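You operate a simulated robot arm through the tools that you are given. There is no shell and no other tool.

Carry out the task below with a simulated robot arm. There is one attempt and no reset: what you move stays moved.

Task
Put things in order on the test station. At the end: the black module (marked "Size 40") from the test station stands where the blue strap guard stood; the large blue pad block stands on top of the white small box; the silver screw tin from the test station stands where the large blue pad block stood; the green hand tool stands where the silver screw tin stood; the blue strap guard from the test station is on the white plate; whatever was shut is shut again. Leave all else as you found it, and nothing knocked over.

It is judged by the outcome, as a careful person would: the job done as asked, and still so three seconds after it is handed in. It fails if anything else is knocked over, pushed out of place, dropped, spilled or broken.

Robot
A 7-joint arm with a two-finger parallel gripper, fixed in place. Base frame: the origin is at the foot of the arm, x ahead of it, y to its left, z up; the work surface is at about z = 820. Units: mm, degrees, N and s.
With the tool pointing down near the work surface it reaches from about 240 to 680 mm from the base axis. Its first joint turns from -66.0 to 66.0 degrees. Payload 2.4 kg.
The TCP is the grasp point between the finger pads, 30 mm short of the fingertips. In the tool frame z runs along the fingers and y along their closing line. The gripper opens to 94 mm. The fingers are 28 mm wide and 10 mm thick; the gripper's body (50 by 96 mm) begins 55 mm behind the TCP.
Orientation is that of the tool frame in the base frame, as a unit quaternion [x, y, z, w]. With the fingers straight down and closing along the base's y, the tool's x points along the base's -x, its y along +y and its z along -z.

Tools
- The arm moves only by the tool play_rows. Its argument "increments" is a list of rows, each a list of 7 numbers: the shift along the base's x, y, z in mm, then the turn, a rotation vector about the base's x, y, z in degrees, then the closure, from 0 (fully open) to 1 (shut). In form: [[tx, ty, tz, wx, wy, wz, gripper], ...]. A call has 1 to 20 rows; each row is the pose to reach, as a shift and turn from the pose commanded when the call began. Rows are played at 5 a second. More than 50 mm and 8.6 degrees between two rows, or a gripper value outside its range, and nothing of the call is played. A pose out of reach is approached as far as the arm can. The call stops where the force on the tool passes 40 N (or 10 N more than at its start, if that is more) or the arm is blocked; 0.2 s more then pass. Each finger travels about 153 mm/s and halts on what it meets, pressing with about 29 N; the grip force reading is that of the motor and also rises with nothing between the fingers. The clock runs only during rows and for 0.2 s after the last one: add rows that repeat a pose to give the fingers time. The reply holds the time, the measured pose of the TCP, the force on the tool along the base axes, the opening and the grip force, in the units named above and with some noise, with the torque about the TCP (base axes, N m) and any sound that the robot's microphone picked up.
- Cameras (640 x 400 px; columns grow to the right, rows downward): "scene" is fixed at [48.8, 493, 1433.6]; the picture's right is [-0.55, -0.84, 0.00], its down [-0.55, 0.36, -0.75] and it looks along [0.63, -0.41, -0.66] (base axes); focal length 321 px, centre (320, 200). "wrist" rides on the gripper at [76, 14, -102] in the tool frame; the picture's right is [-0.18, 0.98, 0.00], its down [-0.75, -0.14, -0.64] and it looks along [-0.63, -0.12, 0.77] (tool axes); focal length 243 px, centre (320, 200). There is no depth. A picture from a camera that has moved, and an enlarged one, comes with that camera's place and axes in the base frame and with its lens.
- snapshot(camera): a new picture of that camera. It takes no simulated time.
- enlarge(camera, box): a new picture of the part [left, top, right, bottom] of that camera's present view, enlarged. It takes no simulated time.
- sign_off(): hands the job in; it is judged then, once.

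Nothing tells you positions but the pictures and the camera data. Unless the task says otherwise, let go and move clear before handing in.

The tools are called after "Call:" as name(argument=value, ...) on one line, values as JSON. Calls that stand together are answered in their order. play_rows: Moves the arm, as the interface text tells. Its arguments: {"type":"object","properties":{"increments":{"type":"array"}},"required":["increments"]} The other tools are called the same way: snapshot (camera) takes a picture; enlarge (camera, box) takes an enlarged picture of a part of a camera's view; sign_off () hands the job in.

At the start:

```text
time: 0.0
ee_pos: [361.4, 90.1, 1078.9]
tcp_rot: [0.0, 1.0, 0.0, 0.0]
contact_force: [-0.3, -0.1, 0.3]
wrist_torque: [-0.01, 0.0, 0.05]
opening: 93.9
grasp_force: 0.0
```

scene: 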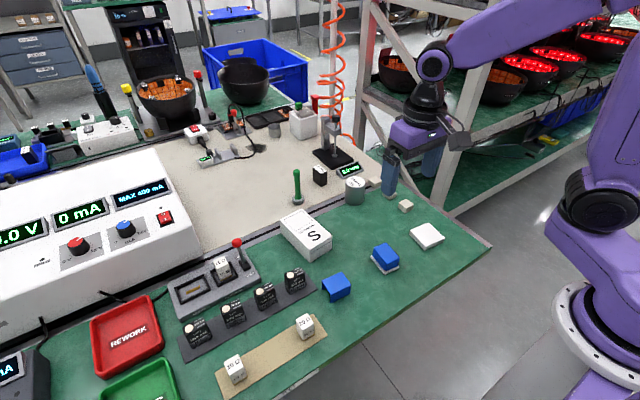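
wrist: 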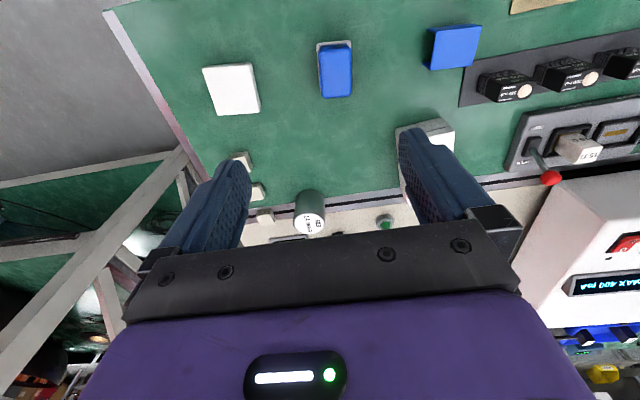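

I see a green mat work surface with blue items, a white plate, a white box marked "S", a silver tin, a green hand tool and small black modules. I will look closer before moving.

Call:
enlarge(camera="scene", box=[260, 140, 460, 300])

Call:
enlarge(camera="scene", box=[140, 220, 360, 400])

Call:
enlarge(camera="scene", box=[180, 80, 400, 220])

Call:
enlarge(camera="wrist", box=[180, 0, 640, 240])

```text
2.50 times, centred on (360, 220) of scene
camera zoom: at [48.8, 493.0, 1433.6], right [-0.55, -0.84, 0.0], down [-0.55, 0.36, -0.75], along [0.63, -0.41, -0.66], focal length 802 px, centre (220, 150)
```

zoom: 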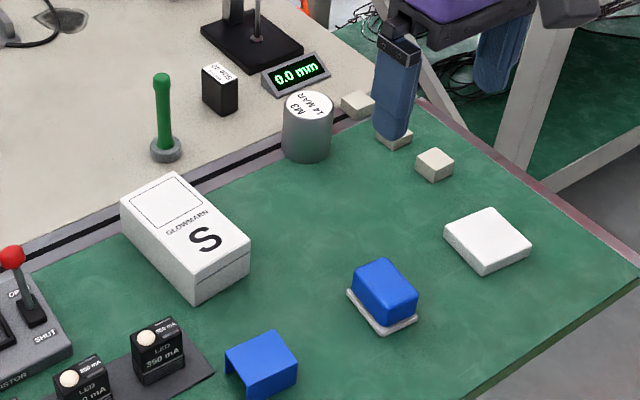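

```text
2.22 times, centred on (250, 310) of scene
camera zoom: at [48.8, 493.0, 1433.6], right [-0.55, -0.84, 0.0], down [-0.55, 0.36, -0.75], along [0.63, -0.41, -0.66], focal length 713 px, centre (476, -44)
```

zoom: 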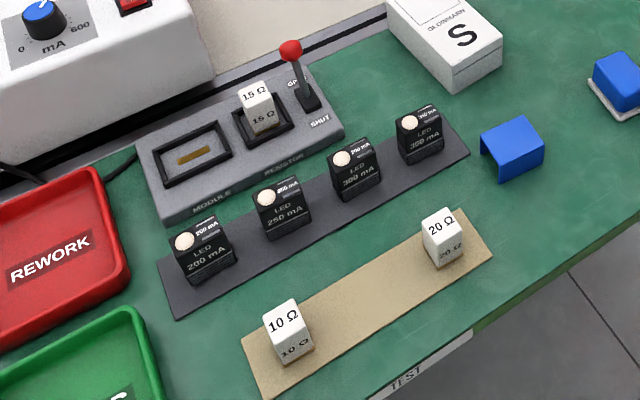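

```text
2.86 times, centred on (290, 150) of scene
camera zoom: at [48.8, 493.0, 1433.6], right [-0.55, -0.84, 0.0], down [-0.55, 0.36, -0.75], along [0.63, -0.41, -0.66], focal length 916 px, centre (406, 343)
```

zoom: 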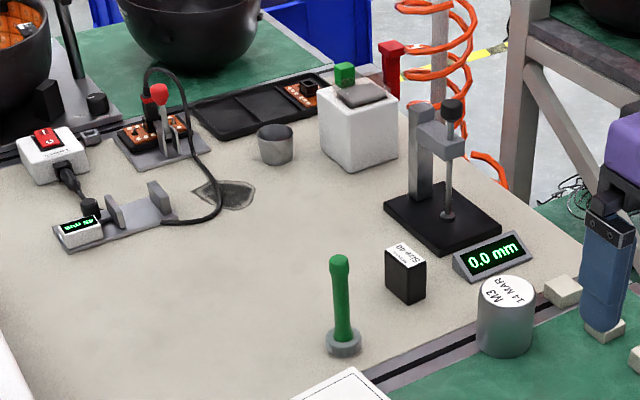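

```text
1.39 times, centred on (410, 120) of wrist
camera zoom: at [285.1, 103.1, 1180.3], right [0.18, 0.98, 0.0], down [0.75, -0.14, 0.64], along [0.63, -0.12, -0.77], focal length 338 px, centre (195, 311)
```

zoom: 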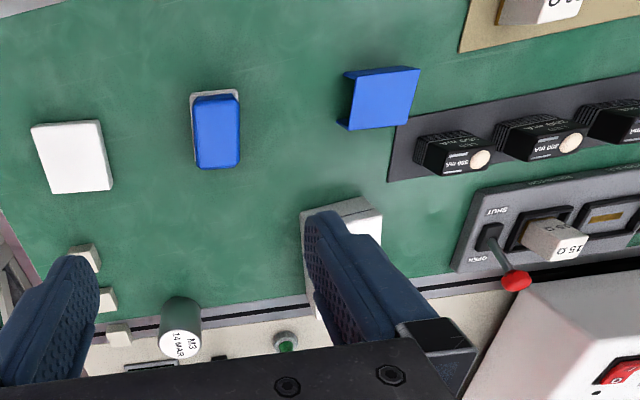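

I take the guard to be the bent blue sheet near (357, 250), the pad block near (360, 109), the plate near (361, -32), the tin near (585, 28), the tool near (663, 168) and the module near (700, 70). I'll enlarge each one to check.

Call:
enlarge(camera="scene", box=[360, 230, 410, 280])

Call:
enlarge(camera="scene", box=[310, 260, 360, 310])

Call:
enlarge(camera="scene", box=[275, 200, 340, 265])

Call:
enlarge(camera="scene", box=[280, 140, 380, 215])

Call:
enlarge(camera="wrist", box=[300, 20, 500, 120])

```text
8.00 times, centred on (385, 255) of scene
camera zoom: at [48.8, 493.0, 1433.6], right [-0.55, -0.84, 0.0], down [-0.55, 0.36, -0.75], along [0.63, -0.41, -0.66], focal length 2565 px, centre (-200, -240)
```

zoom: 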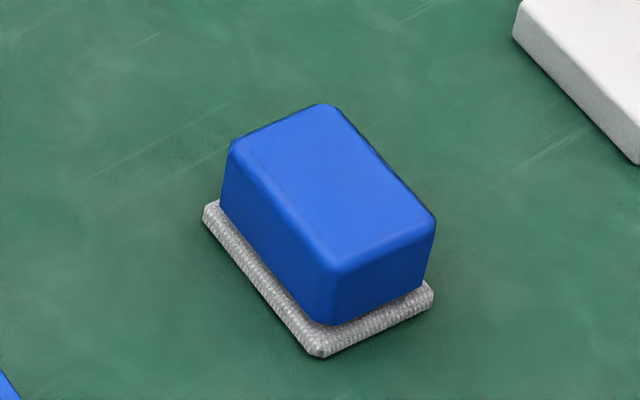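

```text
8.00 times, centred on (335, 285) of scene
camera zoom: at [48.8, 493.0, 1433.6], right [-0.55, -0.84, 0.0], down [-0.55, 0.36, -0.75], along [0.63, -0.41, -0.66], focal length 2565 px, centre (200, -480)
```

zoom: 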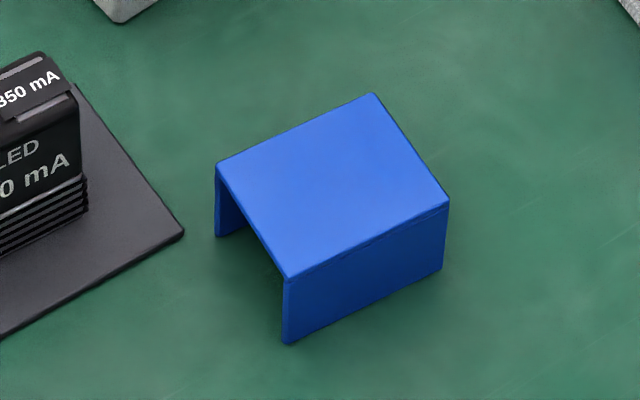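

```text
6.15 times, centred on (308, 232) of scene
camera zoom: at [48.8, 493.0, 1433.6], right [-0.55, -0.84, 0.0], down [-0.55, 0.36, -0.75], along [0.63, -0.41, -0.66], focal length 1973 px, centre (397, 0)
```

zoom: 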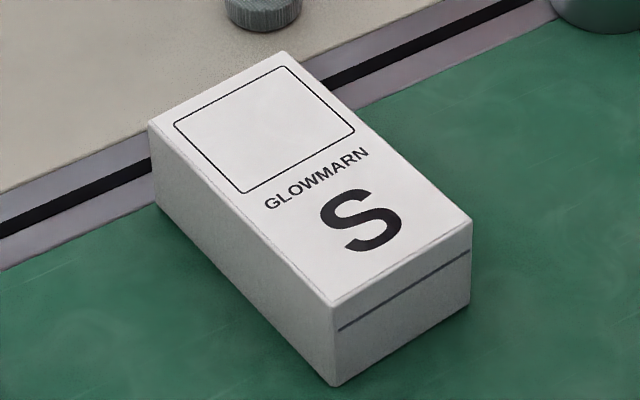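

```text
5.33 times, centred on (330, 178) of scene
camera zoom: at [48.8, 493.0, 1433.6], right [-0.55, -0.84, 0.0], down [-0.55, 0.36, -0.75], along [0.63, -0.41, -0.66], focal length 1710 px, centre (267, 320)
```

zoom: 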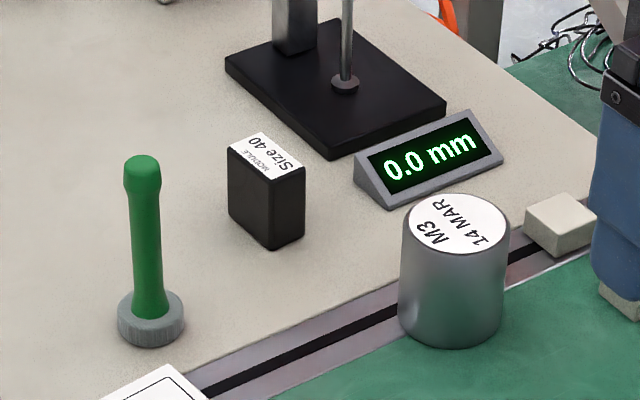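

```text
3.20 times, centred on (400, 70) of wrist
camera zoom: at [285.1, 103.1, 1180.3], right [0.18, 0.98, 0.0], down [0.75, -0.14, 0.64], along [0.63, -0.12, -0.77], focal length 776 px, centre (64, 616)
```

zoom: 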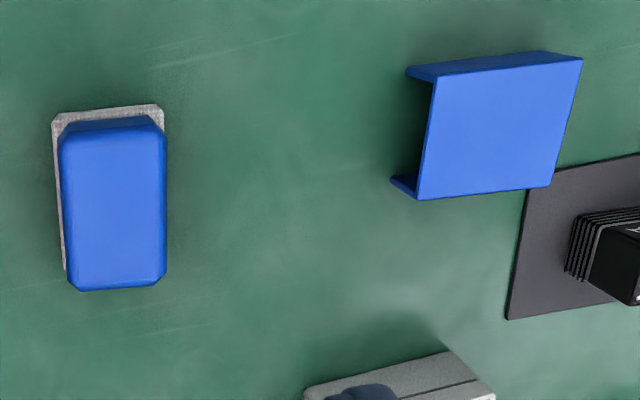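

Everything is identifiable: the U-shaped blue cover is the strap guard and the blue block on felt is the pad block. First I'll swing over the guard at height with the fingers closing along x, for a closer look.

Call:
play_rows(increments=[[0, 15, -9, 0, 0, 8, 0], [0, 30, -18, 0, 0, 16, 0], [0, 45, -27, 0, 0, 24, 0], [0, 60, -36, 0, 0, 32, 0], [0, 75, -45, 0, 0, 40, 0], [0, 90, -54, 0, 0, 48, 0], [0, 105, -63, 0, 0, 56, 0], [0, 120, -72, 0, 0, 64, 0], [0, 135, -81, 0, 0, 72, 0], [0, 150, -90, 0, 0, 80, 0], [0, 162, -99, 0, 0, 87, 0], [0, 162, -99, 0, 0, 87, 0]])

Call:
snapshot(camera="wrist")

Call:
snapshot(camera="scene")

```text
time: 2.6
ee_pos: [360.6, 253.3, 978.3]
tcp_rot: [-0.688, 0.725, 0.0, 0.0]
contact_force: [-0.6, -1.2, 0.5]
wrist_torque: [0.02, -0.02, -0.03]
opening: 93.7
grasp_force: 0.1
```

```text
taken
camera wrist: at [342.6, 176.4, 1080.6], right [-0.97, 0.23, 0.0], down [0.18, 0.75, 0.64], along [0.15, 0.62, -0.77], focal length 243 px, centre (320, 200)
```

wrist: 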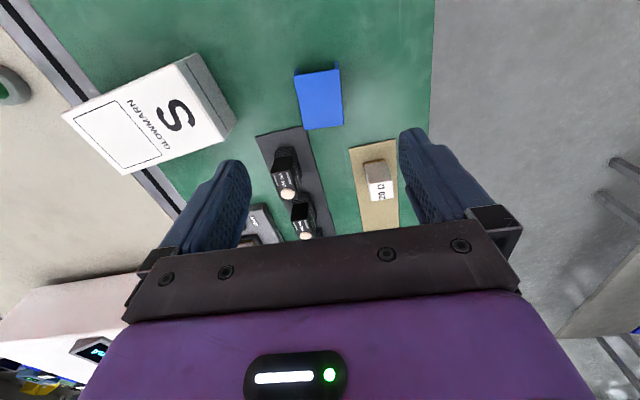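

```text
taken
```

scene: 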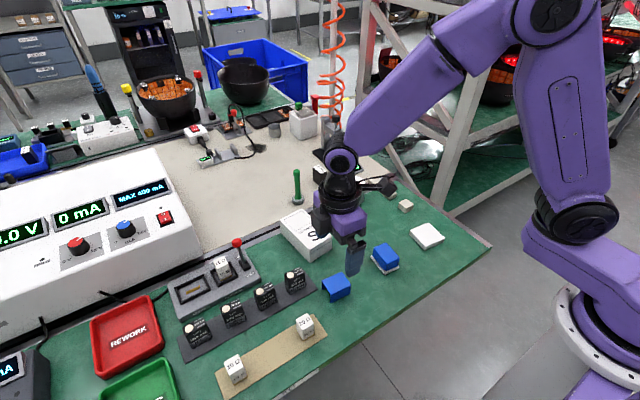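

The guard sits ahead of the fingers. I'll enlarge it to fix its corners before descending.

Call:
enlarge(camera="wrist", box=[240, 50, 400, 150])

Call:
enlarge(camera="wrist", box=[40, 30, 260, 190])

```text
4.00 times, centred on (320, 100) of wrist
camera zoom: at [342.6, 176.4, 1080.6], right [-0.97, 0.23, 0.0], down [0.18, 0.75, 0.64], along [0.15, 0.62, -0.77], focal length 970 px, centre (320, 600)
```

zoom: 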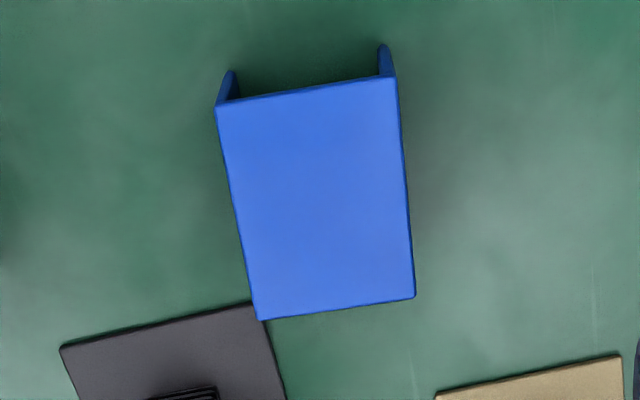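

```text
2.50 times, centred on (150, 110) of wrist
camera zoom: at [342.6, 176.4, 1080.6], right [-0.97, 0.23, 0.0], down [0.18, 0.75, 0.64], along [0.15, 0.62, -0.77], focal length 606 px, centre (745, 425)
```

zoom: 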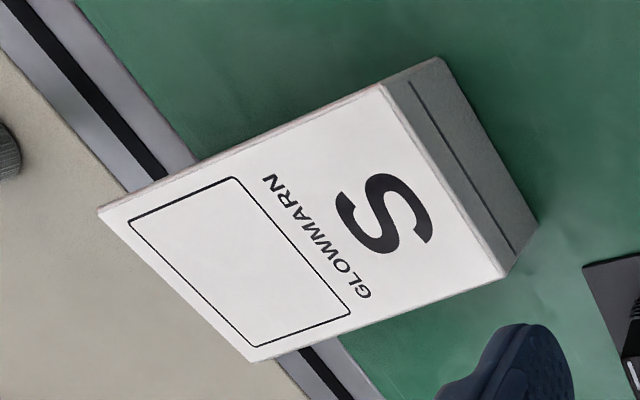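

The guard is about 40 by 50 mm, centred near (360, 251) and turned about -4°. I'll descend around its two legs and close.

Call:
play_rows(increments=[[-1, -1, -20, 0, 0, -1.3, 0], [-1, -1, -40, 0, 0, -1.3, 0], [-1, -1, -60, 0, 0, -1.3, 0], [-1, -1, -80, 0, 0, -1.3, 0], [-1, -1, -95, 0, 0, -1.3, 0], [-1, -1, -108, 0, 0, -1.3, 0], [-1, -1, -118, 0, 0, -1.3, 0], [-1, -1, -124, 0, 0, -1.3, 0], [-1, -1, -124, 0, 0, -1.3, 0]])

Call:
snapshot(camera="wrist")

Call:
enlarge(camera="scene", box=[280, 210, 400, 310])

```text
time: 4.6
ee_pos: [360.2, 249.8, 855.1]
tcp_rot: [-0.68, 0.733, 0.0, 0.0]
contact_force: [-0.4, 0.8, -0.5]
wrist_torque: [-0.01, 0.01, -0.02]
opening: 93.9
grasp_force: 0.1
```

```text
taken
camera wrist: at [339.8, 174.9, 957.4], right [-0.97, 0.26, 0.0], down [0.2, 0.74, 0.64], along [0.17, 0.62, -0.77], focal length 243 px, centre (320, 200)
```

wrist: 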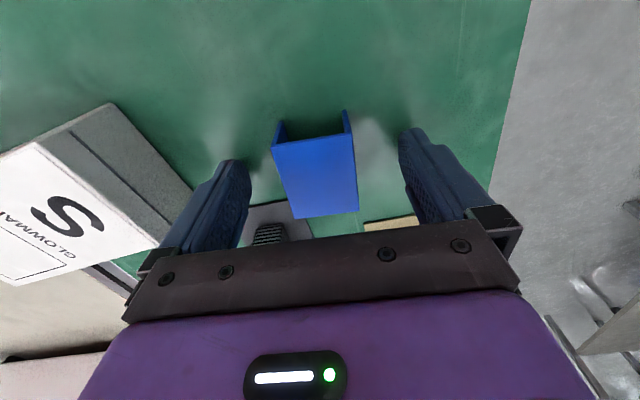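

```text
4.00 times, centred on (340, 260) of scene
camera zoom: at [48.8, 493.0, 1433.6], right [-0.55, -0.84, 0.0], down [-0.55, 0.36, -0.75], along [0.63, -0.41, -0.66], focal length 1283 px, centre (240, -40)
```

zoom: 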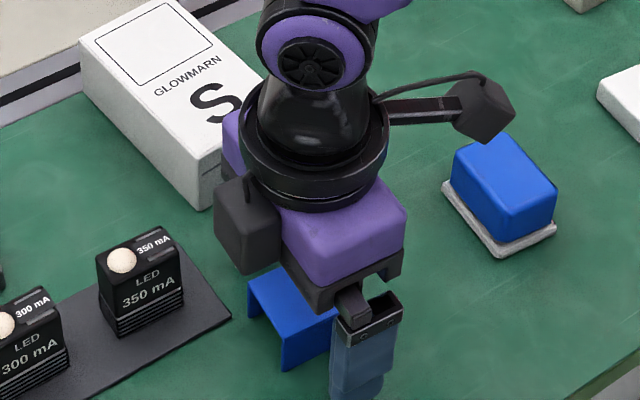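

The guard is centred between the fingers. I'll close gently and check the grip.

Call:
play_rows(increments=[[0, 0, 0, 0, 0, 0, 0.3], [0, 0, 0, 0, 0, 0, 0.45], [0, 0, 0, 0, 0, 0, 0.52], [0, 0, 0, 0, 0, 0, 0.6], [0, 0, 0, 0, 0, 0, 0.8], [0, 0, 0, 0, 0, 0, 1], [0, 0, 0, 0, 0, 0, 1]])

Call:
snapshot(camera="wrist")

```text
time: 6.2
ee_pos: [360.0, 251.1, 856.8]
tcp_rot: [-0.68, 0.733, 0.0, 0.002]
contact_force: [-1.4, -1.8, 24.1]
wrist_torque: [-0.3, -0.33, -0.06]
opening: 40.0
grasp_force: 29.5
```

```text
taken
camera wrist: at [339.8, 175.0, 958.2], right [-0.97, 0.26, 0.0], down [0.2, 0.74, 0.64], along [0.17, 0.62, -0.77], focal length 243 px, centre (320, 200)
```

wrist: 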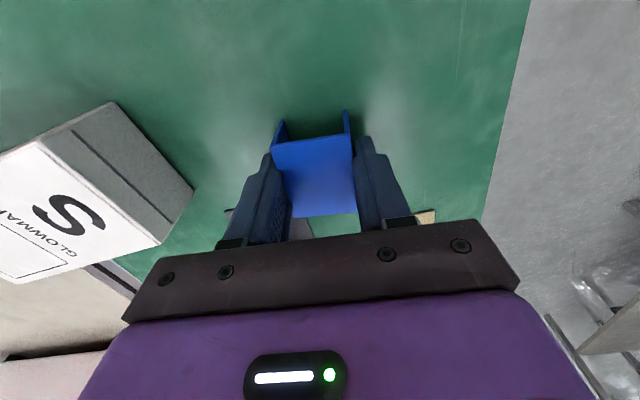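

The grip holds at 40 mm, the guard's width. I'll lift slowly and check that the force settles.

Call:
play_rows(increments=[[0, 0, 2, 0, 0, 0, 1], [0, 0, 5, 0, 0, 0, 1], [0, 0, 10, 0, 0, 0, 1], [0, 0, 20, 0, 0, 0, 1], [0, 0, 35, 0, 0, 0, 1], [0, 0, 50, 0, 0, 0, 1], [0, 0, 50, 0, 0, 0, 1]])

Call:
snapshot(camera="wrist")

Call:
enlarge(camera="scene", box=[280, 210, 400, 310])

```text
time: 7.8
ee_pos: [360.5, 249.9, 907.0]
tcp_rot: [-0.68, 0.733, 0.0, 0.0]
contact_force: [-0.7, 0.5, -0.6]
wrist_torque: [-0.01, -0.02, 0.0]
opening: 38.4
grasp_force: 28.9
```

```text
taken
camera wrist: at [340.8, 174.5, 1008.2], right [-0.97, 0.26, 0.0], down [0.2, 0.74, 0.64], along [0.16, 0.62, -0.77], focal length 243 px, centre (320, 200)
```

wrist: 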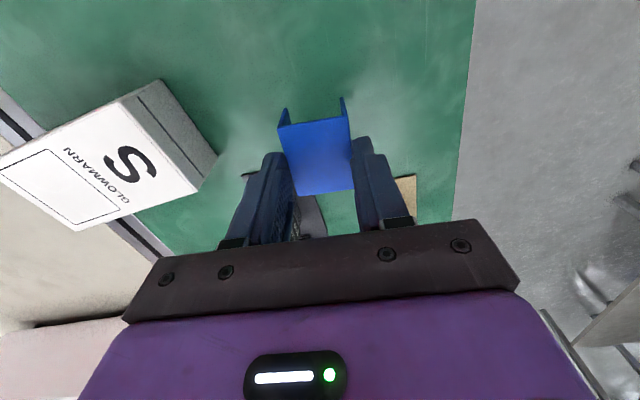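

```text
4.00 times, centred on (340, 260) of scene
camera zoom: at [48.8, 493.0, 1433.6], right [-0.55, -0.84, 0.0], down [-0.55, 0.36, -0.75], along [0.63, -0.41, -0.66], focal length 1283 px, centre (240, -40)
```

zoom: 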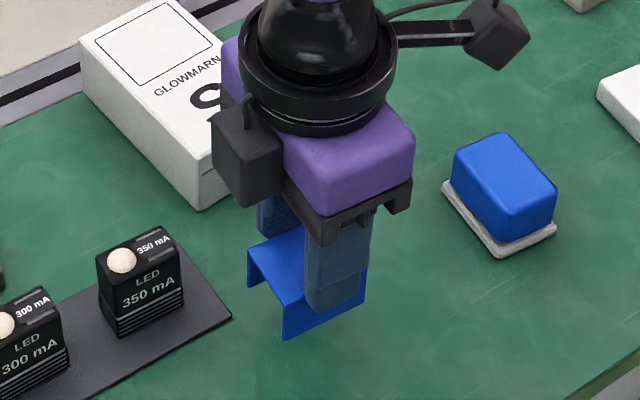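

The guard looks lower in the fingers than before the lift. I'll enlarge to see how it is held.

Call:
enlarge(camera="wrist", box=[240, 80, 400, 220])

Call:
enlarge(camera="scene", box=[325, 250, 385, 300])

```text
2.86 times, centred on (320, 150) of wrist
camera zoom: at [340.8, 174.5, 1008.2], right [-0.97, 0.26, 0.0], down [0.2, 0.74, 0.64], along [0.16, 0.62, -0.77], focal length 693 px, centre (320, 343)
```

zoom: 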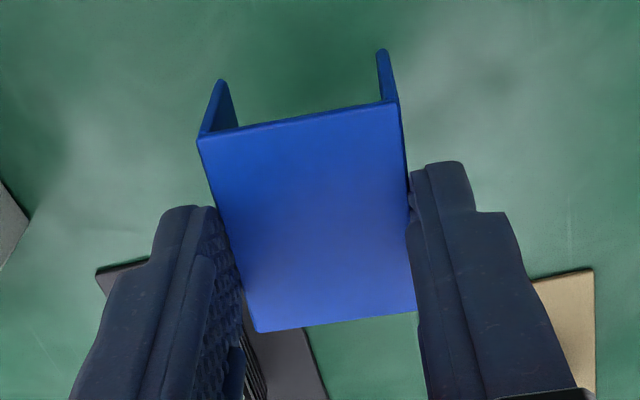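

```text
8.00 times, centred on (355, 275) of scene
camera zoom: at [48.8, 493.0, 1433.6], right [-0.55, -0.84, 0.0], down [-0.55, 0.36, -0.75], along [0.63, -0.41, -0.66], focal length 2565 px, centre (40, -400)
```

zoom: 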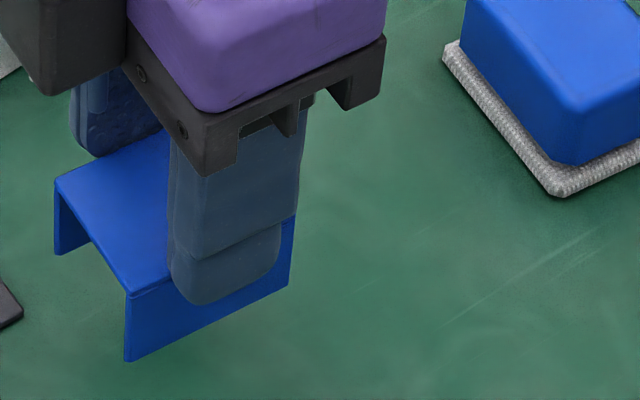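

The guard has slipped to the finger tips, with its bottom near z 850 and its top near 880. I'll lower it gently back towards the mat in the same spot rather than risk a drop.

Call:
play_rows(increments=[[0, 0, -4, 0, 0, 0, 1], [0, 0, -9, 0, 0, 0, 1], [0, 0, -14, 0, 0, 0, 1], [0, 0, -19, 0, 0, 0, 1], [0, 0, -22, 0, 0, 0, 1], [0, 0, -22, 0, 0, 0, 1]])

Call:
enlarge(camera="wrist", box=[240, 80, 400, 220])

Call:
enlarge(camera="scene", box=[325, 255, 385, 305])

```text
time: 9.2
ee_pos: [360.5, 251.5, 884.3]
tcp_rot: [-0.68, 0.733, 0.0, 0.0]
contact_force: [-0.5, -0.7, 0.4]
wrist_torque: [0.01, 0.01, 0.02]
opening: 38.4
grasp_force: 28.7
```

```text
2.86 times, centred on (320, 150) of wrist
camera zoom: at [340.6, 175.2, 985.5], right [-0.97, 0.26, 0.0], down [0.2, 0.74, 0.64], along [0.17, 0.62, -0.77], focal length 693 px, centre (320, 343)
```

zoom: 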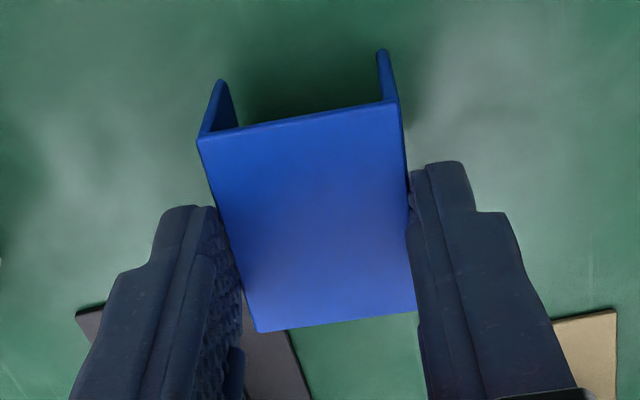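

```text
8.00 times, centred on (355, 280) of scene
camera zoom: at [48.8, 493.0, 1433.6], right [-0.55, -0.84, 0.0], down [-0.55, 0.36, -0.75], along [0.63, -0.41, -0.66], focal length 2565 px, centre (40, -440)
```

zoom: 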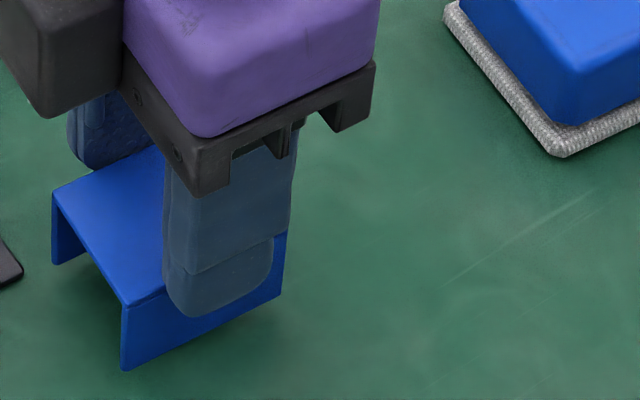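

The guard is held steadily now with no creep. I'll measure the white plate precisely before carrying the guard over.

Call:
enlarge(camera="scene", box=[395, 210, 459, 260])

Call:
enlarge(camera="scene", box=[360, 140, 480, 240])

```text
8.00 times, centred on (427, 235) of scene
camera zoom: at [48.8, 493.0, 1433.6], right [-0.55, -0.84, 0.0], down [-0.55, 0.36, -0.75], along [0.63, -0.41, -0.66], focal length 2565 px, centre (-536, -80)
```

zoom: 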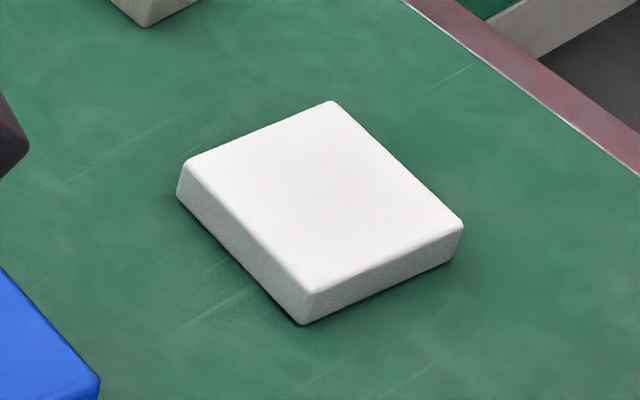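

```text
4.00 times, centred on (420, 190) of scene
camera zoom: at [48.8, 493.0, 1433.6], right [-0.55, -0.84, 0.0], down [-0.55, 0.36, -0.75], along [0.63, -0.41, -0.66], focal length 1283 px, centre (-80, 240)
```

zoom: 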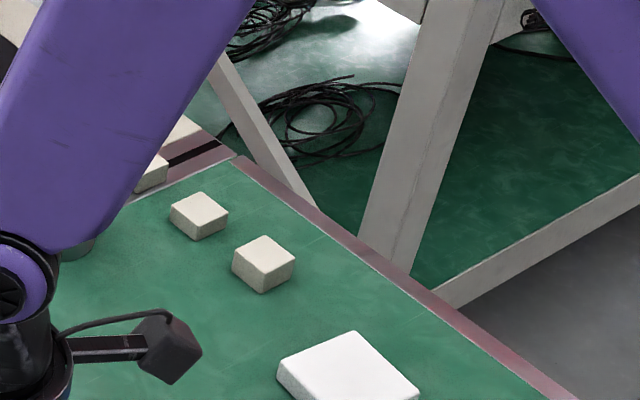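

The plate is about 60 by 63 by 14 mm, centred near (361, -33). I'll raise the guard and carry it across slowly.

Call:
play_rows(increments=[[0, 0, 5, 0, 0, 0, 1], [0, 0, 12, 0, 0, 0, 1], [0, 0, 22, 0, 0, 0, 1], [0, 0, 34, 0, 0, 0, 1], [0, 0, 45, 0, 0, 0, 1], [0, -5, 52, 0, 0, 0, 1], [0, -14, 55, 0, 0, 0, 1], [0, -27, 55, 0, 0, 0, 1], [0, -42, 55, 0, 0, 0, 1], [0, -57, 55, 0, 0, 0, 1], [0, -72, 55, 0, 0, 0, 1], [0, -87, 55, 0, 0, 0, 1], [0, -102, 55, 0, 0, 0, 1], [0, -117, 55, 0, 0, 0, 1], [0, -132, 55, 0, 0, 0, 1], [0, -145, 55, 0, 0, 0, 1], [0, -155, 55, 0, 0, 0, 1], [0, -160, 55, 0, 0, 0, 1]])

Call:
snapshot(camera="wrist")

Call:
snapshot(camera="scene")

```text
time: 13.0
ee_pos: [360.4, 91.6, 938.4]
tcp_rot: [-0.68, 0.733, 0.0, 0.0]
contact_force: [0.3, 0.2, -0.1]
wrist_torque: [-0.01, 0.01, -0.01]
opening: 38.5
grasp_force: 29.0
```

```text
taken
camera wrist: at [340.0, 14.5, 1040.7], right [-0.97, 0.26, 0.0], down [0.2, 0.74, 0.64], along [0.17, 0.62, -0.77], focal length 243 px, centre (320, 200)
```

wrist: 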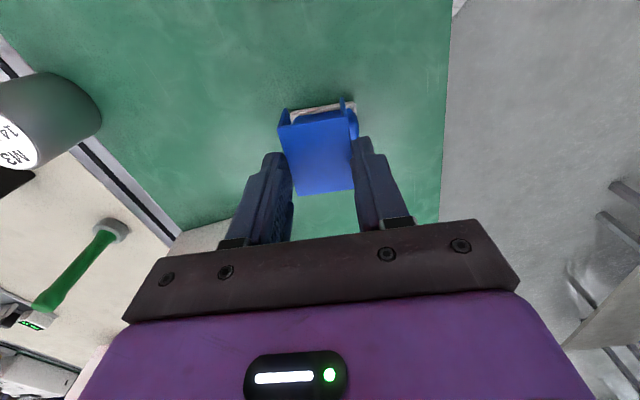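

```text
taken
```

scene: 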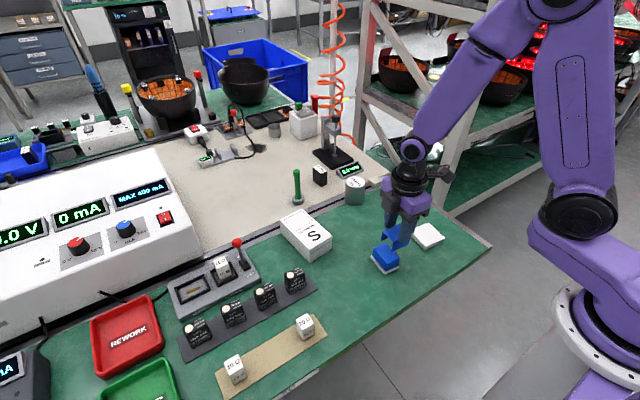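

The guard is still firm in the grip. I'll continue to above the plate.

Call:
play_rows(increments=[[0, -6, 0, 0, 0, 0, 1], [0, -16, 0, 0, 0, 0, 1], [0, -30, 0, 0, 0, 0, 1], [0, -45, 0, 0, 0, 0, 1], [0, -60, 0, 0, 0, 0, 1], [0, -75, 0, 0, 0, 0, 1], [0, -90, 0, 0, 0, 0, 1], [0, -103, 0, 0, 0, 0, 1], [0, -113, 0, 0, 0, 0, 1], [0, -120, 0, 0, 0, 0, 1], [0, -124, 0, 0, 0, 0, 1], [0, -124, 0, 0, 0, 0, 1]])

Call:
snapshot(camera="wrist")

Call:
enlarge(camera="wrist", box=[240, 60, 400, 200])

Call:
enlarge(camera="scene", box=[390, 200, 454, 260])

```text
time: 15.6
ee_pos: [360.3, -33.5, 938.4]
tcp_rot: [-0.68, 0.733, 0.0, 0.0]
contact_force: [-0.5, 0.5, -0.6]
wrist_torque: [0.0, 0.03, 0.0]
opening: 38.4
grasp_force: 29.1
```

```text
taken
camera wrist: at [340.1, -109.9, 1039.8], right [-0.97, 0.26, 0.0], down [0.2, 0.74, 0.64], along [0.17, 0.62, -0.77], focal length 243 px, centre (320, 200)
```

wrist: 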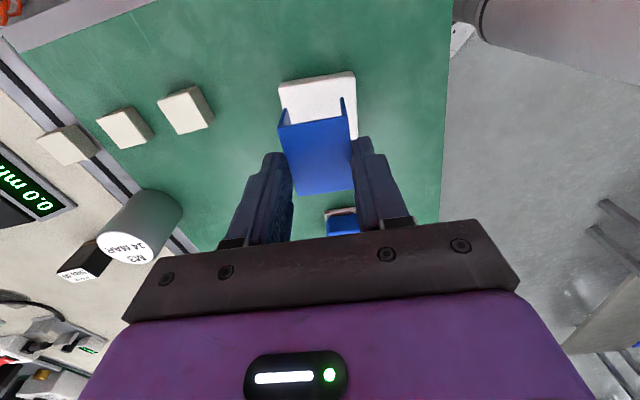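

```text
2.86 times, centred on (320, 130) of wrist
camera zoom: at [340.1, -109.9, 1039.8], right [-0.97, 0.26, 0.0], down [0.2, 0.74, 0.64], along [0.17, 0.62, -0.77], focal length 693 px, centre (320, 400)
```

zoom: 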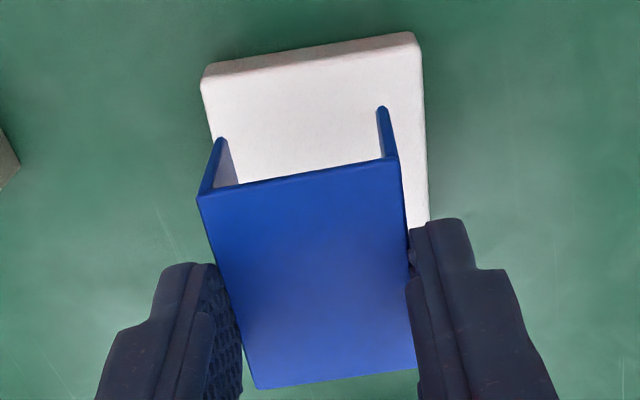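

```text
6.67 times, centred on (422, 230) of scene
camera zoom: at [48.8, 493.0, 1433.6], right [-0.55, -0.84, 0.0], down [-0.55, 0.36, -0.75], along [0.63, -0.41, -0.66], focal length 2138 px, centre (-360, 0)
```

zoom: 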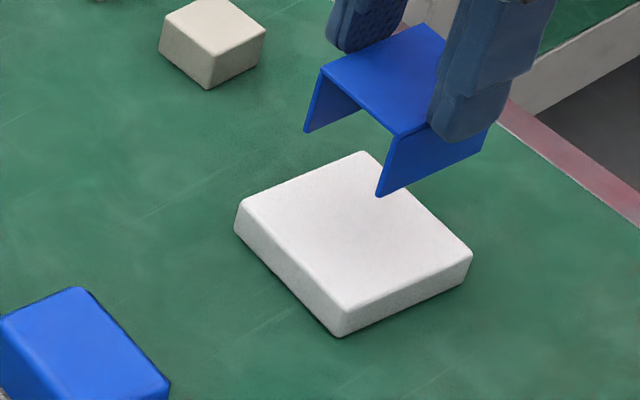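

The guard hovers above the plate with its bottom near z 882, and the plate top is near 834. I'll align it slightly, then lower slowly until contact.

Call:
play_rows(increments=[[0.7, 1.5, -6, 0, 0, -1.5, 1], [0.7, 1.5, -14, 0, 0, -3, 1], [0.7, 1.5, -22, 0, 0, -3, 1], [0.7, 1.5, -30, 0, 0, -3, 1], [0.7, 1.5, -36, 0, 0, -3, 1], [0.7, 1.5, -40, 0, 0, -3, 1], [0.7, 1.5, -40, 0, 0, -3, 1]])

Call:
enlarge(camera="wrist", box=[240, 80, 400, 220])

Call:
enlarge(camera="scene", box=[390, 200, 454, 260])

```text
time: 17.2
ee_pos: [361.7, -31.5, 899.5]
tcp_rot: [-0.661, 0.75, 0.0, 0.0]
contact_force: [0.6, 0.8, -0.2]
wrist_torque: [-0.02, -0.01, -0.01]
opening: 38.9
grasp_force: 29.5
```

```text
2.86 times, centred on (320, 150) of wrist
camera zoom: at [337.4, -106.9, 1000.3], right [-0.95, 0.31, 0.0], down [0.24, 0.73, 0.64], along [0.2, 0.61, -0.77], focal length 693 px, centre (320, 343)
```

zoom: 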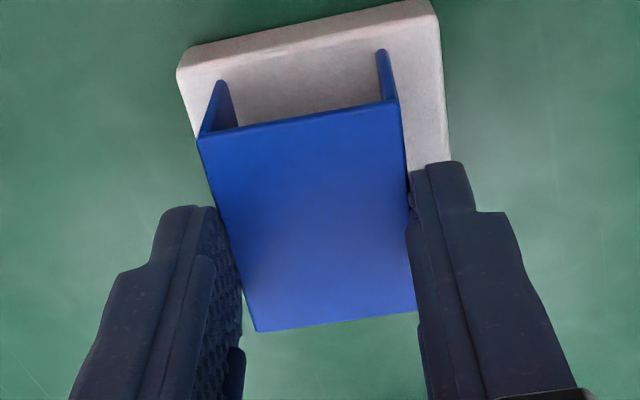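

```text
6.67 times, centred on (422, 230) of scene
camera zoom: at [48.8, 493.0, 1433.6], right [-0.55, -0.84, 0.0], down [-0.55, 0.36, -0.75], along [0.63, -0.41, -0.66], focal length 2138 px, centre (-360, 0)
```

zoom: 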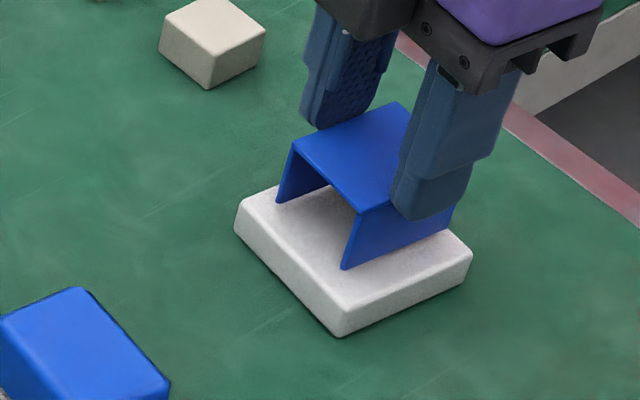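

The guard is well centred over the plate. I'll lower in small steps and watch the force.

Call:
play_rows(increments=[[0, 0, -2, 0, 0, 0, 1], [0, 0, -4, 0, 0, 0, 1], [0, 0, -5, 0, 0, 0, 1], [0, 0, -5, 0, 0, 0, 1]])

Call:
enlarge(camera="scene", box=[400, 210, 448, 255])

```text
time: 18.2
ee_pos: [360.8, -31.3, 892.7]
tcp_rot: [-0.661, 0.751, -0.001, 0.0]
contact_force: [-2.4, -0.6, 22.7]
wrist_torque: [-0.04, 0.09, 0.02]
opening: 38.5
grasp_force: 29.2
```

```text
8.89 times, centred on (424, 232) of scene
camera zoom: at [48.5, 493.0, 1433.6], right [-0.55, -0.84, 0.0], down [-0.55, 0.36, -0.75], along [0.63, -0.41, -0.66], focal length 2850 px, centre (-604, -89)
```

zoom: 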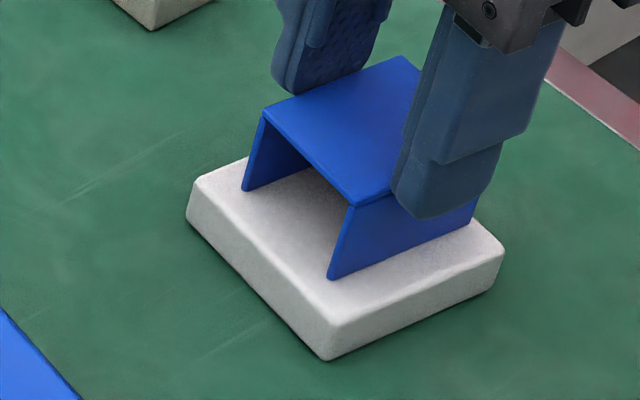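

Contact with the plate is made at about 23 N. I'll relieve the pressure slightly, then open slowly.

Call:
play_rows(increments=[[0, 0, 0.8, 0, 0, 0, 1], [0, 0, 1.4, 0, 0, 0, 1], [0, 0, 1.4, 0, 0, 0, 1]])

```text
time: 19.0
ee_pos: [361.4, -30.7, 894.1]
tcp_rot: [-0.659, 0.752, 0.0, 0.0]
contact_force: [-0.4, -0.8, -0.1]
wrist_torque: [0.01, 0.01, 0.01]
opening: 38.6
grasp_force: 29.6
```

Call:
play_rows(increments=[[0, 0, -0.5, 0, 0, 0, 0.6], [0, 0, -0.5, 0, 0, 0, 0.56], [0, 0, -0.5, 0, 0, 0, 0.5], [0, 0, -0.5, 0, 0, 0, 0.4], [0, 0, -0.5, 0, 0, 0, 0.2], [0, 0, -0.5, 0, 0, 0, 0], [0, 0, 0, 0, 0, 0, 0]])

Call:
snapshot(camera="wrist")

Call:
enlarge(camera="scene", box=[400, 210, 448, 255])

```text
time: 20.6
ee_pos: [360.1, -30.9, 894.7]
tcp_rot: [-0.661, 0.751, 0.0, 0.0]
contact_force: [-0.6, 0.2, -0.2]
wrist_torque: [-0.01, -0.02, -0.02]
opening: 94.0
grasp_force: 0.1
```

```text
taken
camera wrist: at [336.9, -106.7, 996.2], right [-0.95, 0.31, 0.0], down [0.24, 0.73, 0.64], along [0.2, 0.61, -0.77], focal length 243 px, centre (320, 200)
```

wrist: 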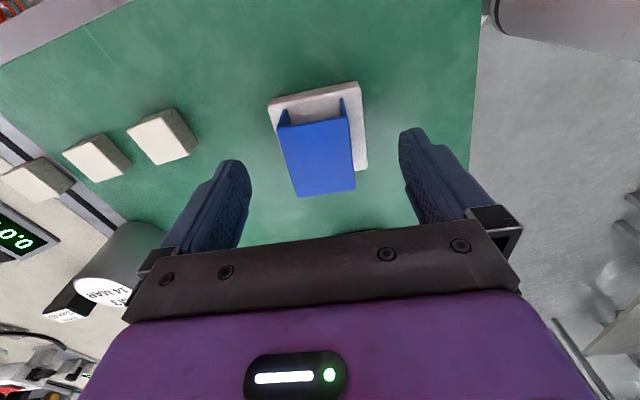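

```text
8.89 times, centred on (424, 232) of scene
camera zoom: at [48.8, 493.0, 1433.6], right [-0.55, -0.84, 0.0], down [-0.55, 0.36, -0.75], along [0.63, -0.41, -0.66], focal length 2850 px, centre (-604, -89)
```

zoom: 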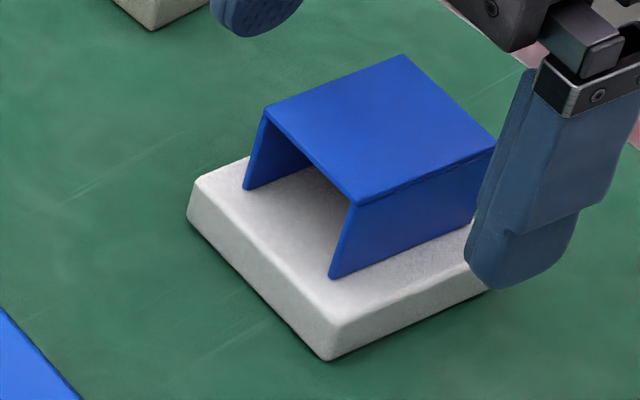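

The guard stands on the plate, centred and upright. Next I'll rise, turn the gripper back and look at the far objects (module, tin, tool) from closer.

Call:
play_rows(increments=[[0, 0, 25, 0, 0, 0, 0], [0, 0, 60, 0, 0, 0, 0], [0, 0, 100, 0, 0, 0, 0], [15, 8, 125, 0, 0, -8, 0], [35, 16, 130, 0, 0, -16, 0], [55, 26, 130, 0, 0, -24, 0], [75, 36, 130, 0, 0, -32, 0], [95, 46, 130, 0, 0, -40, 0], [115, 56, 130, 0, 0, -48, 0], [135, 66, 130, 0, 0, -56, 0], [155, 76, 130, 0, 0, -64, 0], [170, 86, 130, 0, 0, -72, 0], [180, 96, 130, 0, 0, -80, 0], [180, 96, 130, 0, 0, -82.7, 0], [180, 96, 130, 0, 0, -82.7, 0]])

Call:
snapshot(camera="wrist")

Call:
snapshot(camera="scene")

```text
time: 23.8
ee_pos: [541.0, 64.6, 1025.5]
tcp_rot: [0.001, 1.0, -0.001, 0.0]
contact_force: [-0.4, -0.3, -0.2]
wrist_torque: [-0.03, 0.0, -0.02]
opening: 93.8
grasp_force: 0.1
```

```text
taken
camera wrist: at [465.3, 77.5, 1126.9], right [0.19, 0.98, 0.0], down [0.75, -0.14, 0.64], along [0.63, -0.12, -0.77], focal length 243 px, centre (320, 200)
```

wrist: 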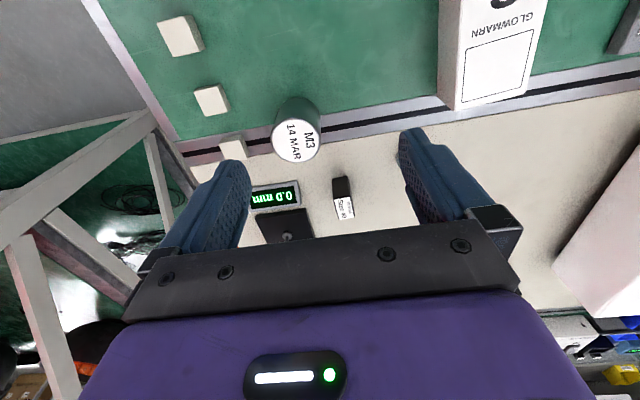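

```text
taken
```

scene: 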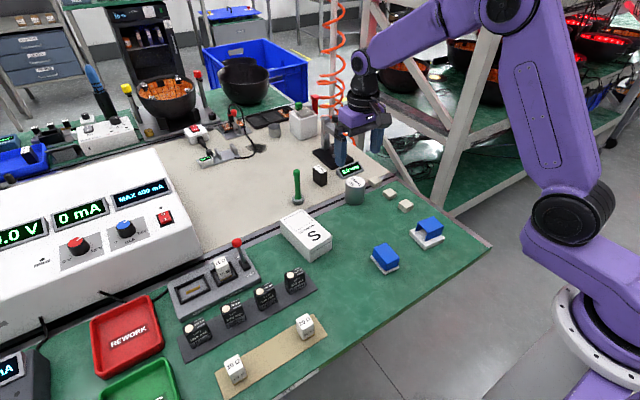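

Call:
enlarge(camera="wrist", box=[200, 80, 400, 260])

Call:
enlarge(camera="scene", box=[280, 140, 420, 260])

```text
2.22 times, centred on (300, 170) of wrist
camera zoom: at [465.3, 77.5, 1126.9], right [0.19, 0.98, 0.0], down [0.75, -0.14, 0.64], along [0.63, -0.12, -0.77], focal length 539 px, centre (364, 267)
```

zoom: 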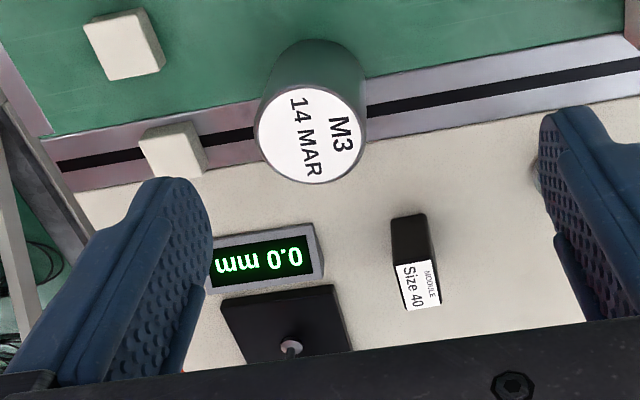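

```text
3.33 times, centred on (350, 200) of scene
camera zoom: at [48.8, 493.0, 1433.6], right [-0.55, -0.84, 0.0], down [-0.55, 0.36, -0.75], along [0.63, -0.41, -0.66], focal length 1069 px, centre (220, 200)
```

zoom: 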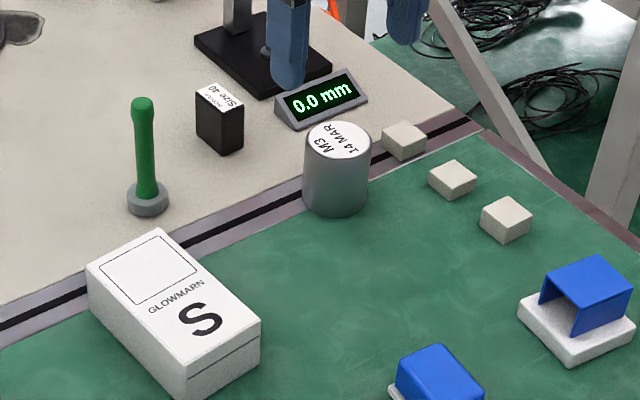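

The module is about 40 x 23 x 50 mm at (700, 68), beyond the straight-down reach, so I'll tilt the fingers outward by 20°. I'll move above it with a partly closed gripper and look again.

Call:
play_rows(increments=[[20, 0, -5, 0, -6, 0, 0.1], [40, 1, -15, 0, -12, 0, 0.2], [60, 1, -25, 0, -18, 0, 0.3], [80, 2, -40, 0, -20, 0, 0.35], [100, 2, -55, 0, -20, 0, 0.35], [120, 3, -70, 0, -20, 0, 0.35], [140, 3.4, -82, 0, -20, 0, 0.35], [152, 3.4, -90, 0, -20, 0, 0.35], [158.6, 3.4, -95, 0, -20, 0, 0.35], [158.6, 3.4, -95, 0, -20, 0, 0.35]])

Call:
snapshot(camera="wrist")

Call:
snapshot(camera="scene")

```text
time: 26.0
ee_pos: [700.1, 67.4, 929.0]
tcp_rot: [0.001, 0.985, 0.0, 0.174]
contact_force: [-1.1, -0.3, -0.2]
wrist_torque: [0.02, -0.02, 0.0]
opening: 61.2
grasp_force: 0.0
```

```text
taken
camera wrist: at [593.4, 80.7, 999.8], right [0.17, 0.98, 0.06], down [0.49, -0.14, 0.86], along [0.86, -0.12, -0.5], focal length 243 px, centre (320, 200)
```

wrist: 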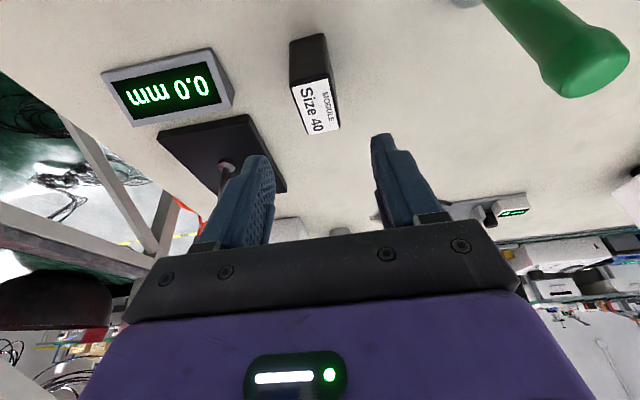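

```text
taken
```

scene: 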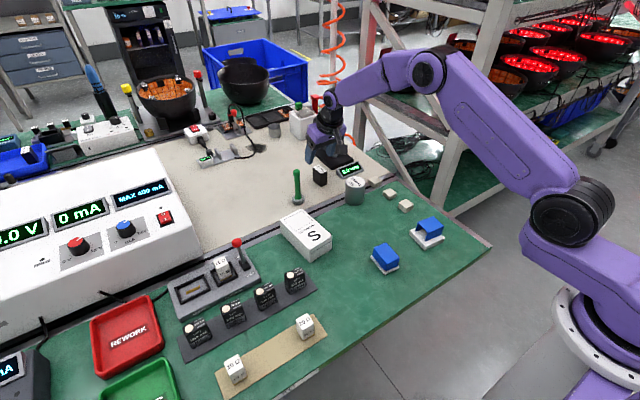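

The tilted pose is reachable and clear of the stand and display. I'll enlarge the module to fix its place precisely.

Call:
enlarge(camera="wrist", box=[240, 20, 400, 150])

Call:
enlarge(camera="scene", box=[285, 130, 375, 210])

Call:
enlarge(camera="wrist", box=[400, 0, 640, 150])

```text
3.08 times, centred on (320, 85) of wrist
camera zoom: at [593.4, 80.7, 999.8], right [0.17, 0.98, 0.06], down [0.49, -0.14, 0.86], along [0.86, -0.12, -0.5], focal length 746 px, centre (320, 554)
```

zoom: 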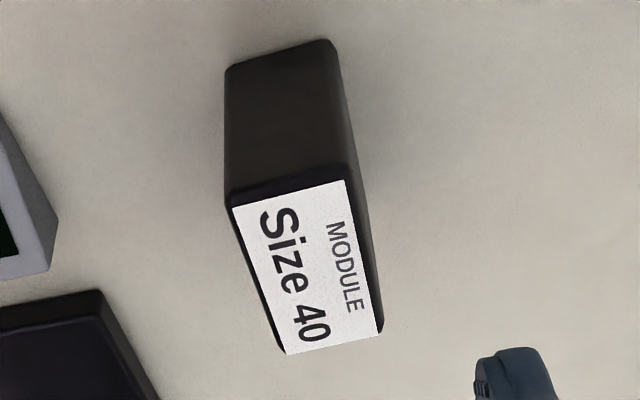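

```text
5.00 times, centred on (330, 170) of scene
camera zoom: at [48.8, 493.0, 1433.6], right [-0.55, -0.84, 0.0], down [-0.55, 0.36, -0.75], along [0.63, -0.41, -0.66], focal length 1603 px, centre (270, 350)
```

zoom: 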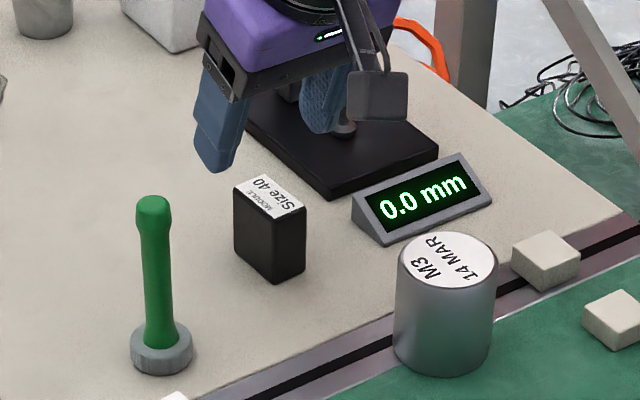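

```text
2.67 times, centred on (520, 75) of wrist
camera zoom: at [593.4, 80.7, 999.8], right [0.17, 0.98, 0.06], down [0.49, -0.14, 0.86], along [0.86, -0.12, -0.5], focal length 647 px, centre (-213, 533)
```

zoom: 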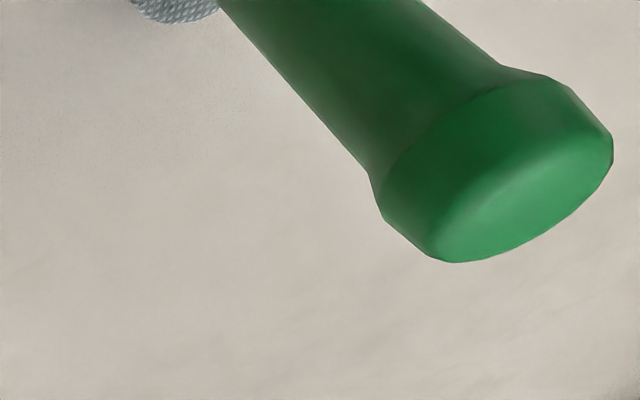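

The module is centred near (699, 69), turned about +3.5°. I'll align and descend around it.

Call:
play_rows(increments=[[-1.5, 1, -8, 0, 0, 3.5, 0.35], [-2.5, 1, -20, 0, 0, 3.5, 0.35], [-2.5, 1, -34, 0, 0, 3.5, 0.35], [-2.5, 1, -48, 0, 0, 3.5, 0.35], [-2.5, 1, -60, 0, 0, 3.5, 0.35], [-2.5, 1, -68, 0, 0, 3.5, 0.35], [-2.5, 1, -72, 0, 0, 3.5, 0.35], [-2.5, 1, -72, 0, 0, 3.5, 0.35]])

Call:
snapshot(camera="wrist")

Call:
enlarge(camera="scene", box=[285, 130, 375, 210])

```text
time: 27.8
ee_pos: [697.6, 69.6, 857.1]
tcp_rot: [-0.03, 0.984, 0.005, 0.174]
contact_force: [0.7, 0.4, 0.4]
wrist_torque: [0.02, -0.02, 0.02]
opening: 61.2
grasp_force: 0.0
```

```text
taken
camera wrist: at [590.6, 76.2, 927.1], right [0.11, 0.99, 0.06], down [0.5, -0.11, 0.86], along [0.86, -0.07, -0.5], focal length 243 px, centre (320, 200)
```

wrist: 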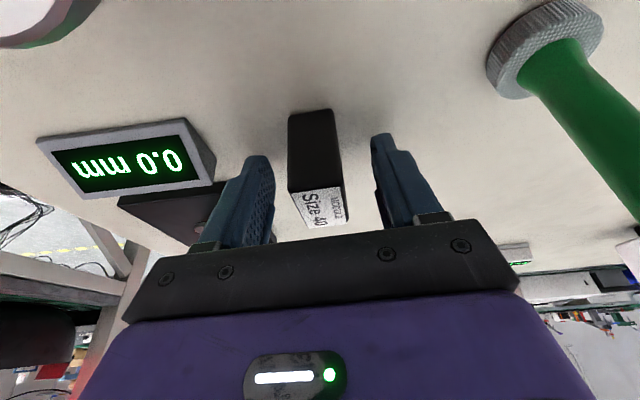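

```text
5.00 times, centred on (330, 170) of scene
camera zoom: at [48.8, 493.0, 1433.6], right [-0.55, -0.84, 0.0], down [-0.55, 0.36, -0.75], along [0.63, -0.41, -0.66], focal length 1603 px, centre (270, 350)
```

zoom: 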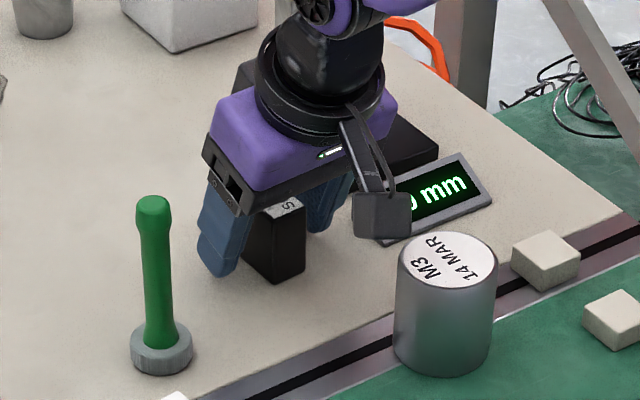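

The module is centred between the fingers. I'll close slowly.

Call:
play_rows(increments=[[0, 0, 0, 0, 0, 0, 0.5], [0, 0, 0, 0, 0, 0, 0.6], [0, 0, 0, 0, 0, 0, 0.67], [0, 0, 0, 0, 0, 0, 0.71], [0, 0, 0, 0, 0, 0, 0.73], [0, 0, 0, 0, 0, 0, 0.75], [0, 0, 0, 0, 0, 0, 0.77], [0, 0, 0, 0, 0, 0, 0.85], [0, 0, 0, 0, 0, 0, 1], [0, 0, 0, 0, 0, 0, 1]])

Call:
snapshot(camera="wrist")

```text
time: 30.0
ee_pos: [698.3, 69.2, 858.0]
tcp_rot: [-0.03, 0.984, 0.005, 0.174]
contact_force: [-0.2, -0.6, 0.5]
wrist_torque: [0.02, 0.04, 0.02]
opening: 29.7
grasp_force: 29.1
```

```text
taken
camera wrist: at [590.5, 76.2, 927.1], right [0.11, 0.99, 0.06], down [0.5, -0.11, 0.86], along [0.86, -0.07, -0.5], focal length 243 px, centre (320, 200)
```

wrist: 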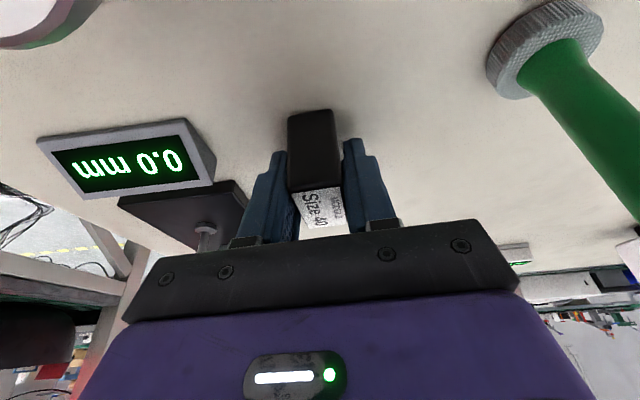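

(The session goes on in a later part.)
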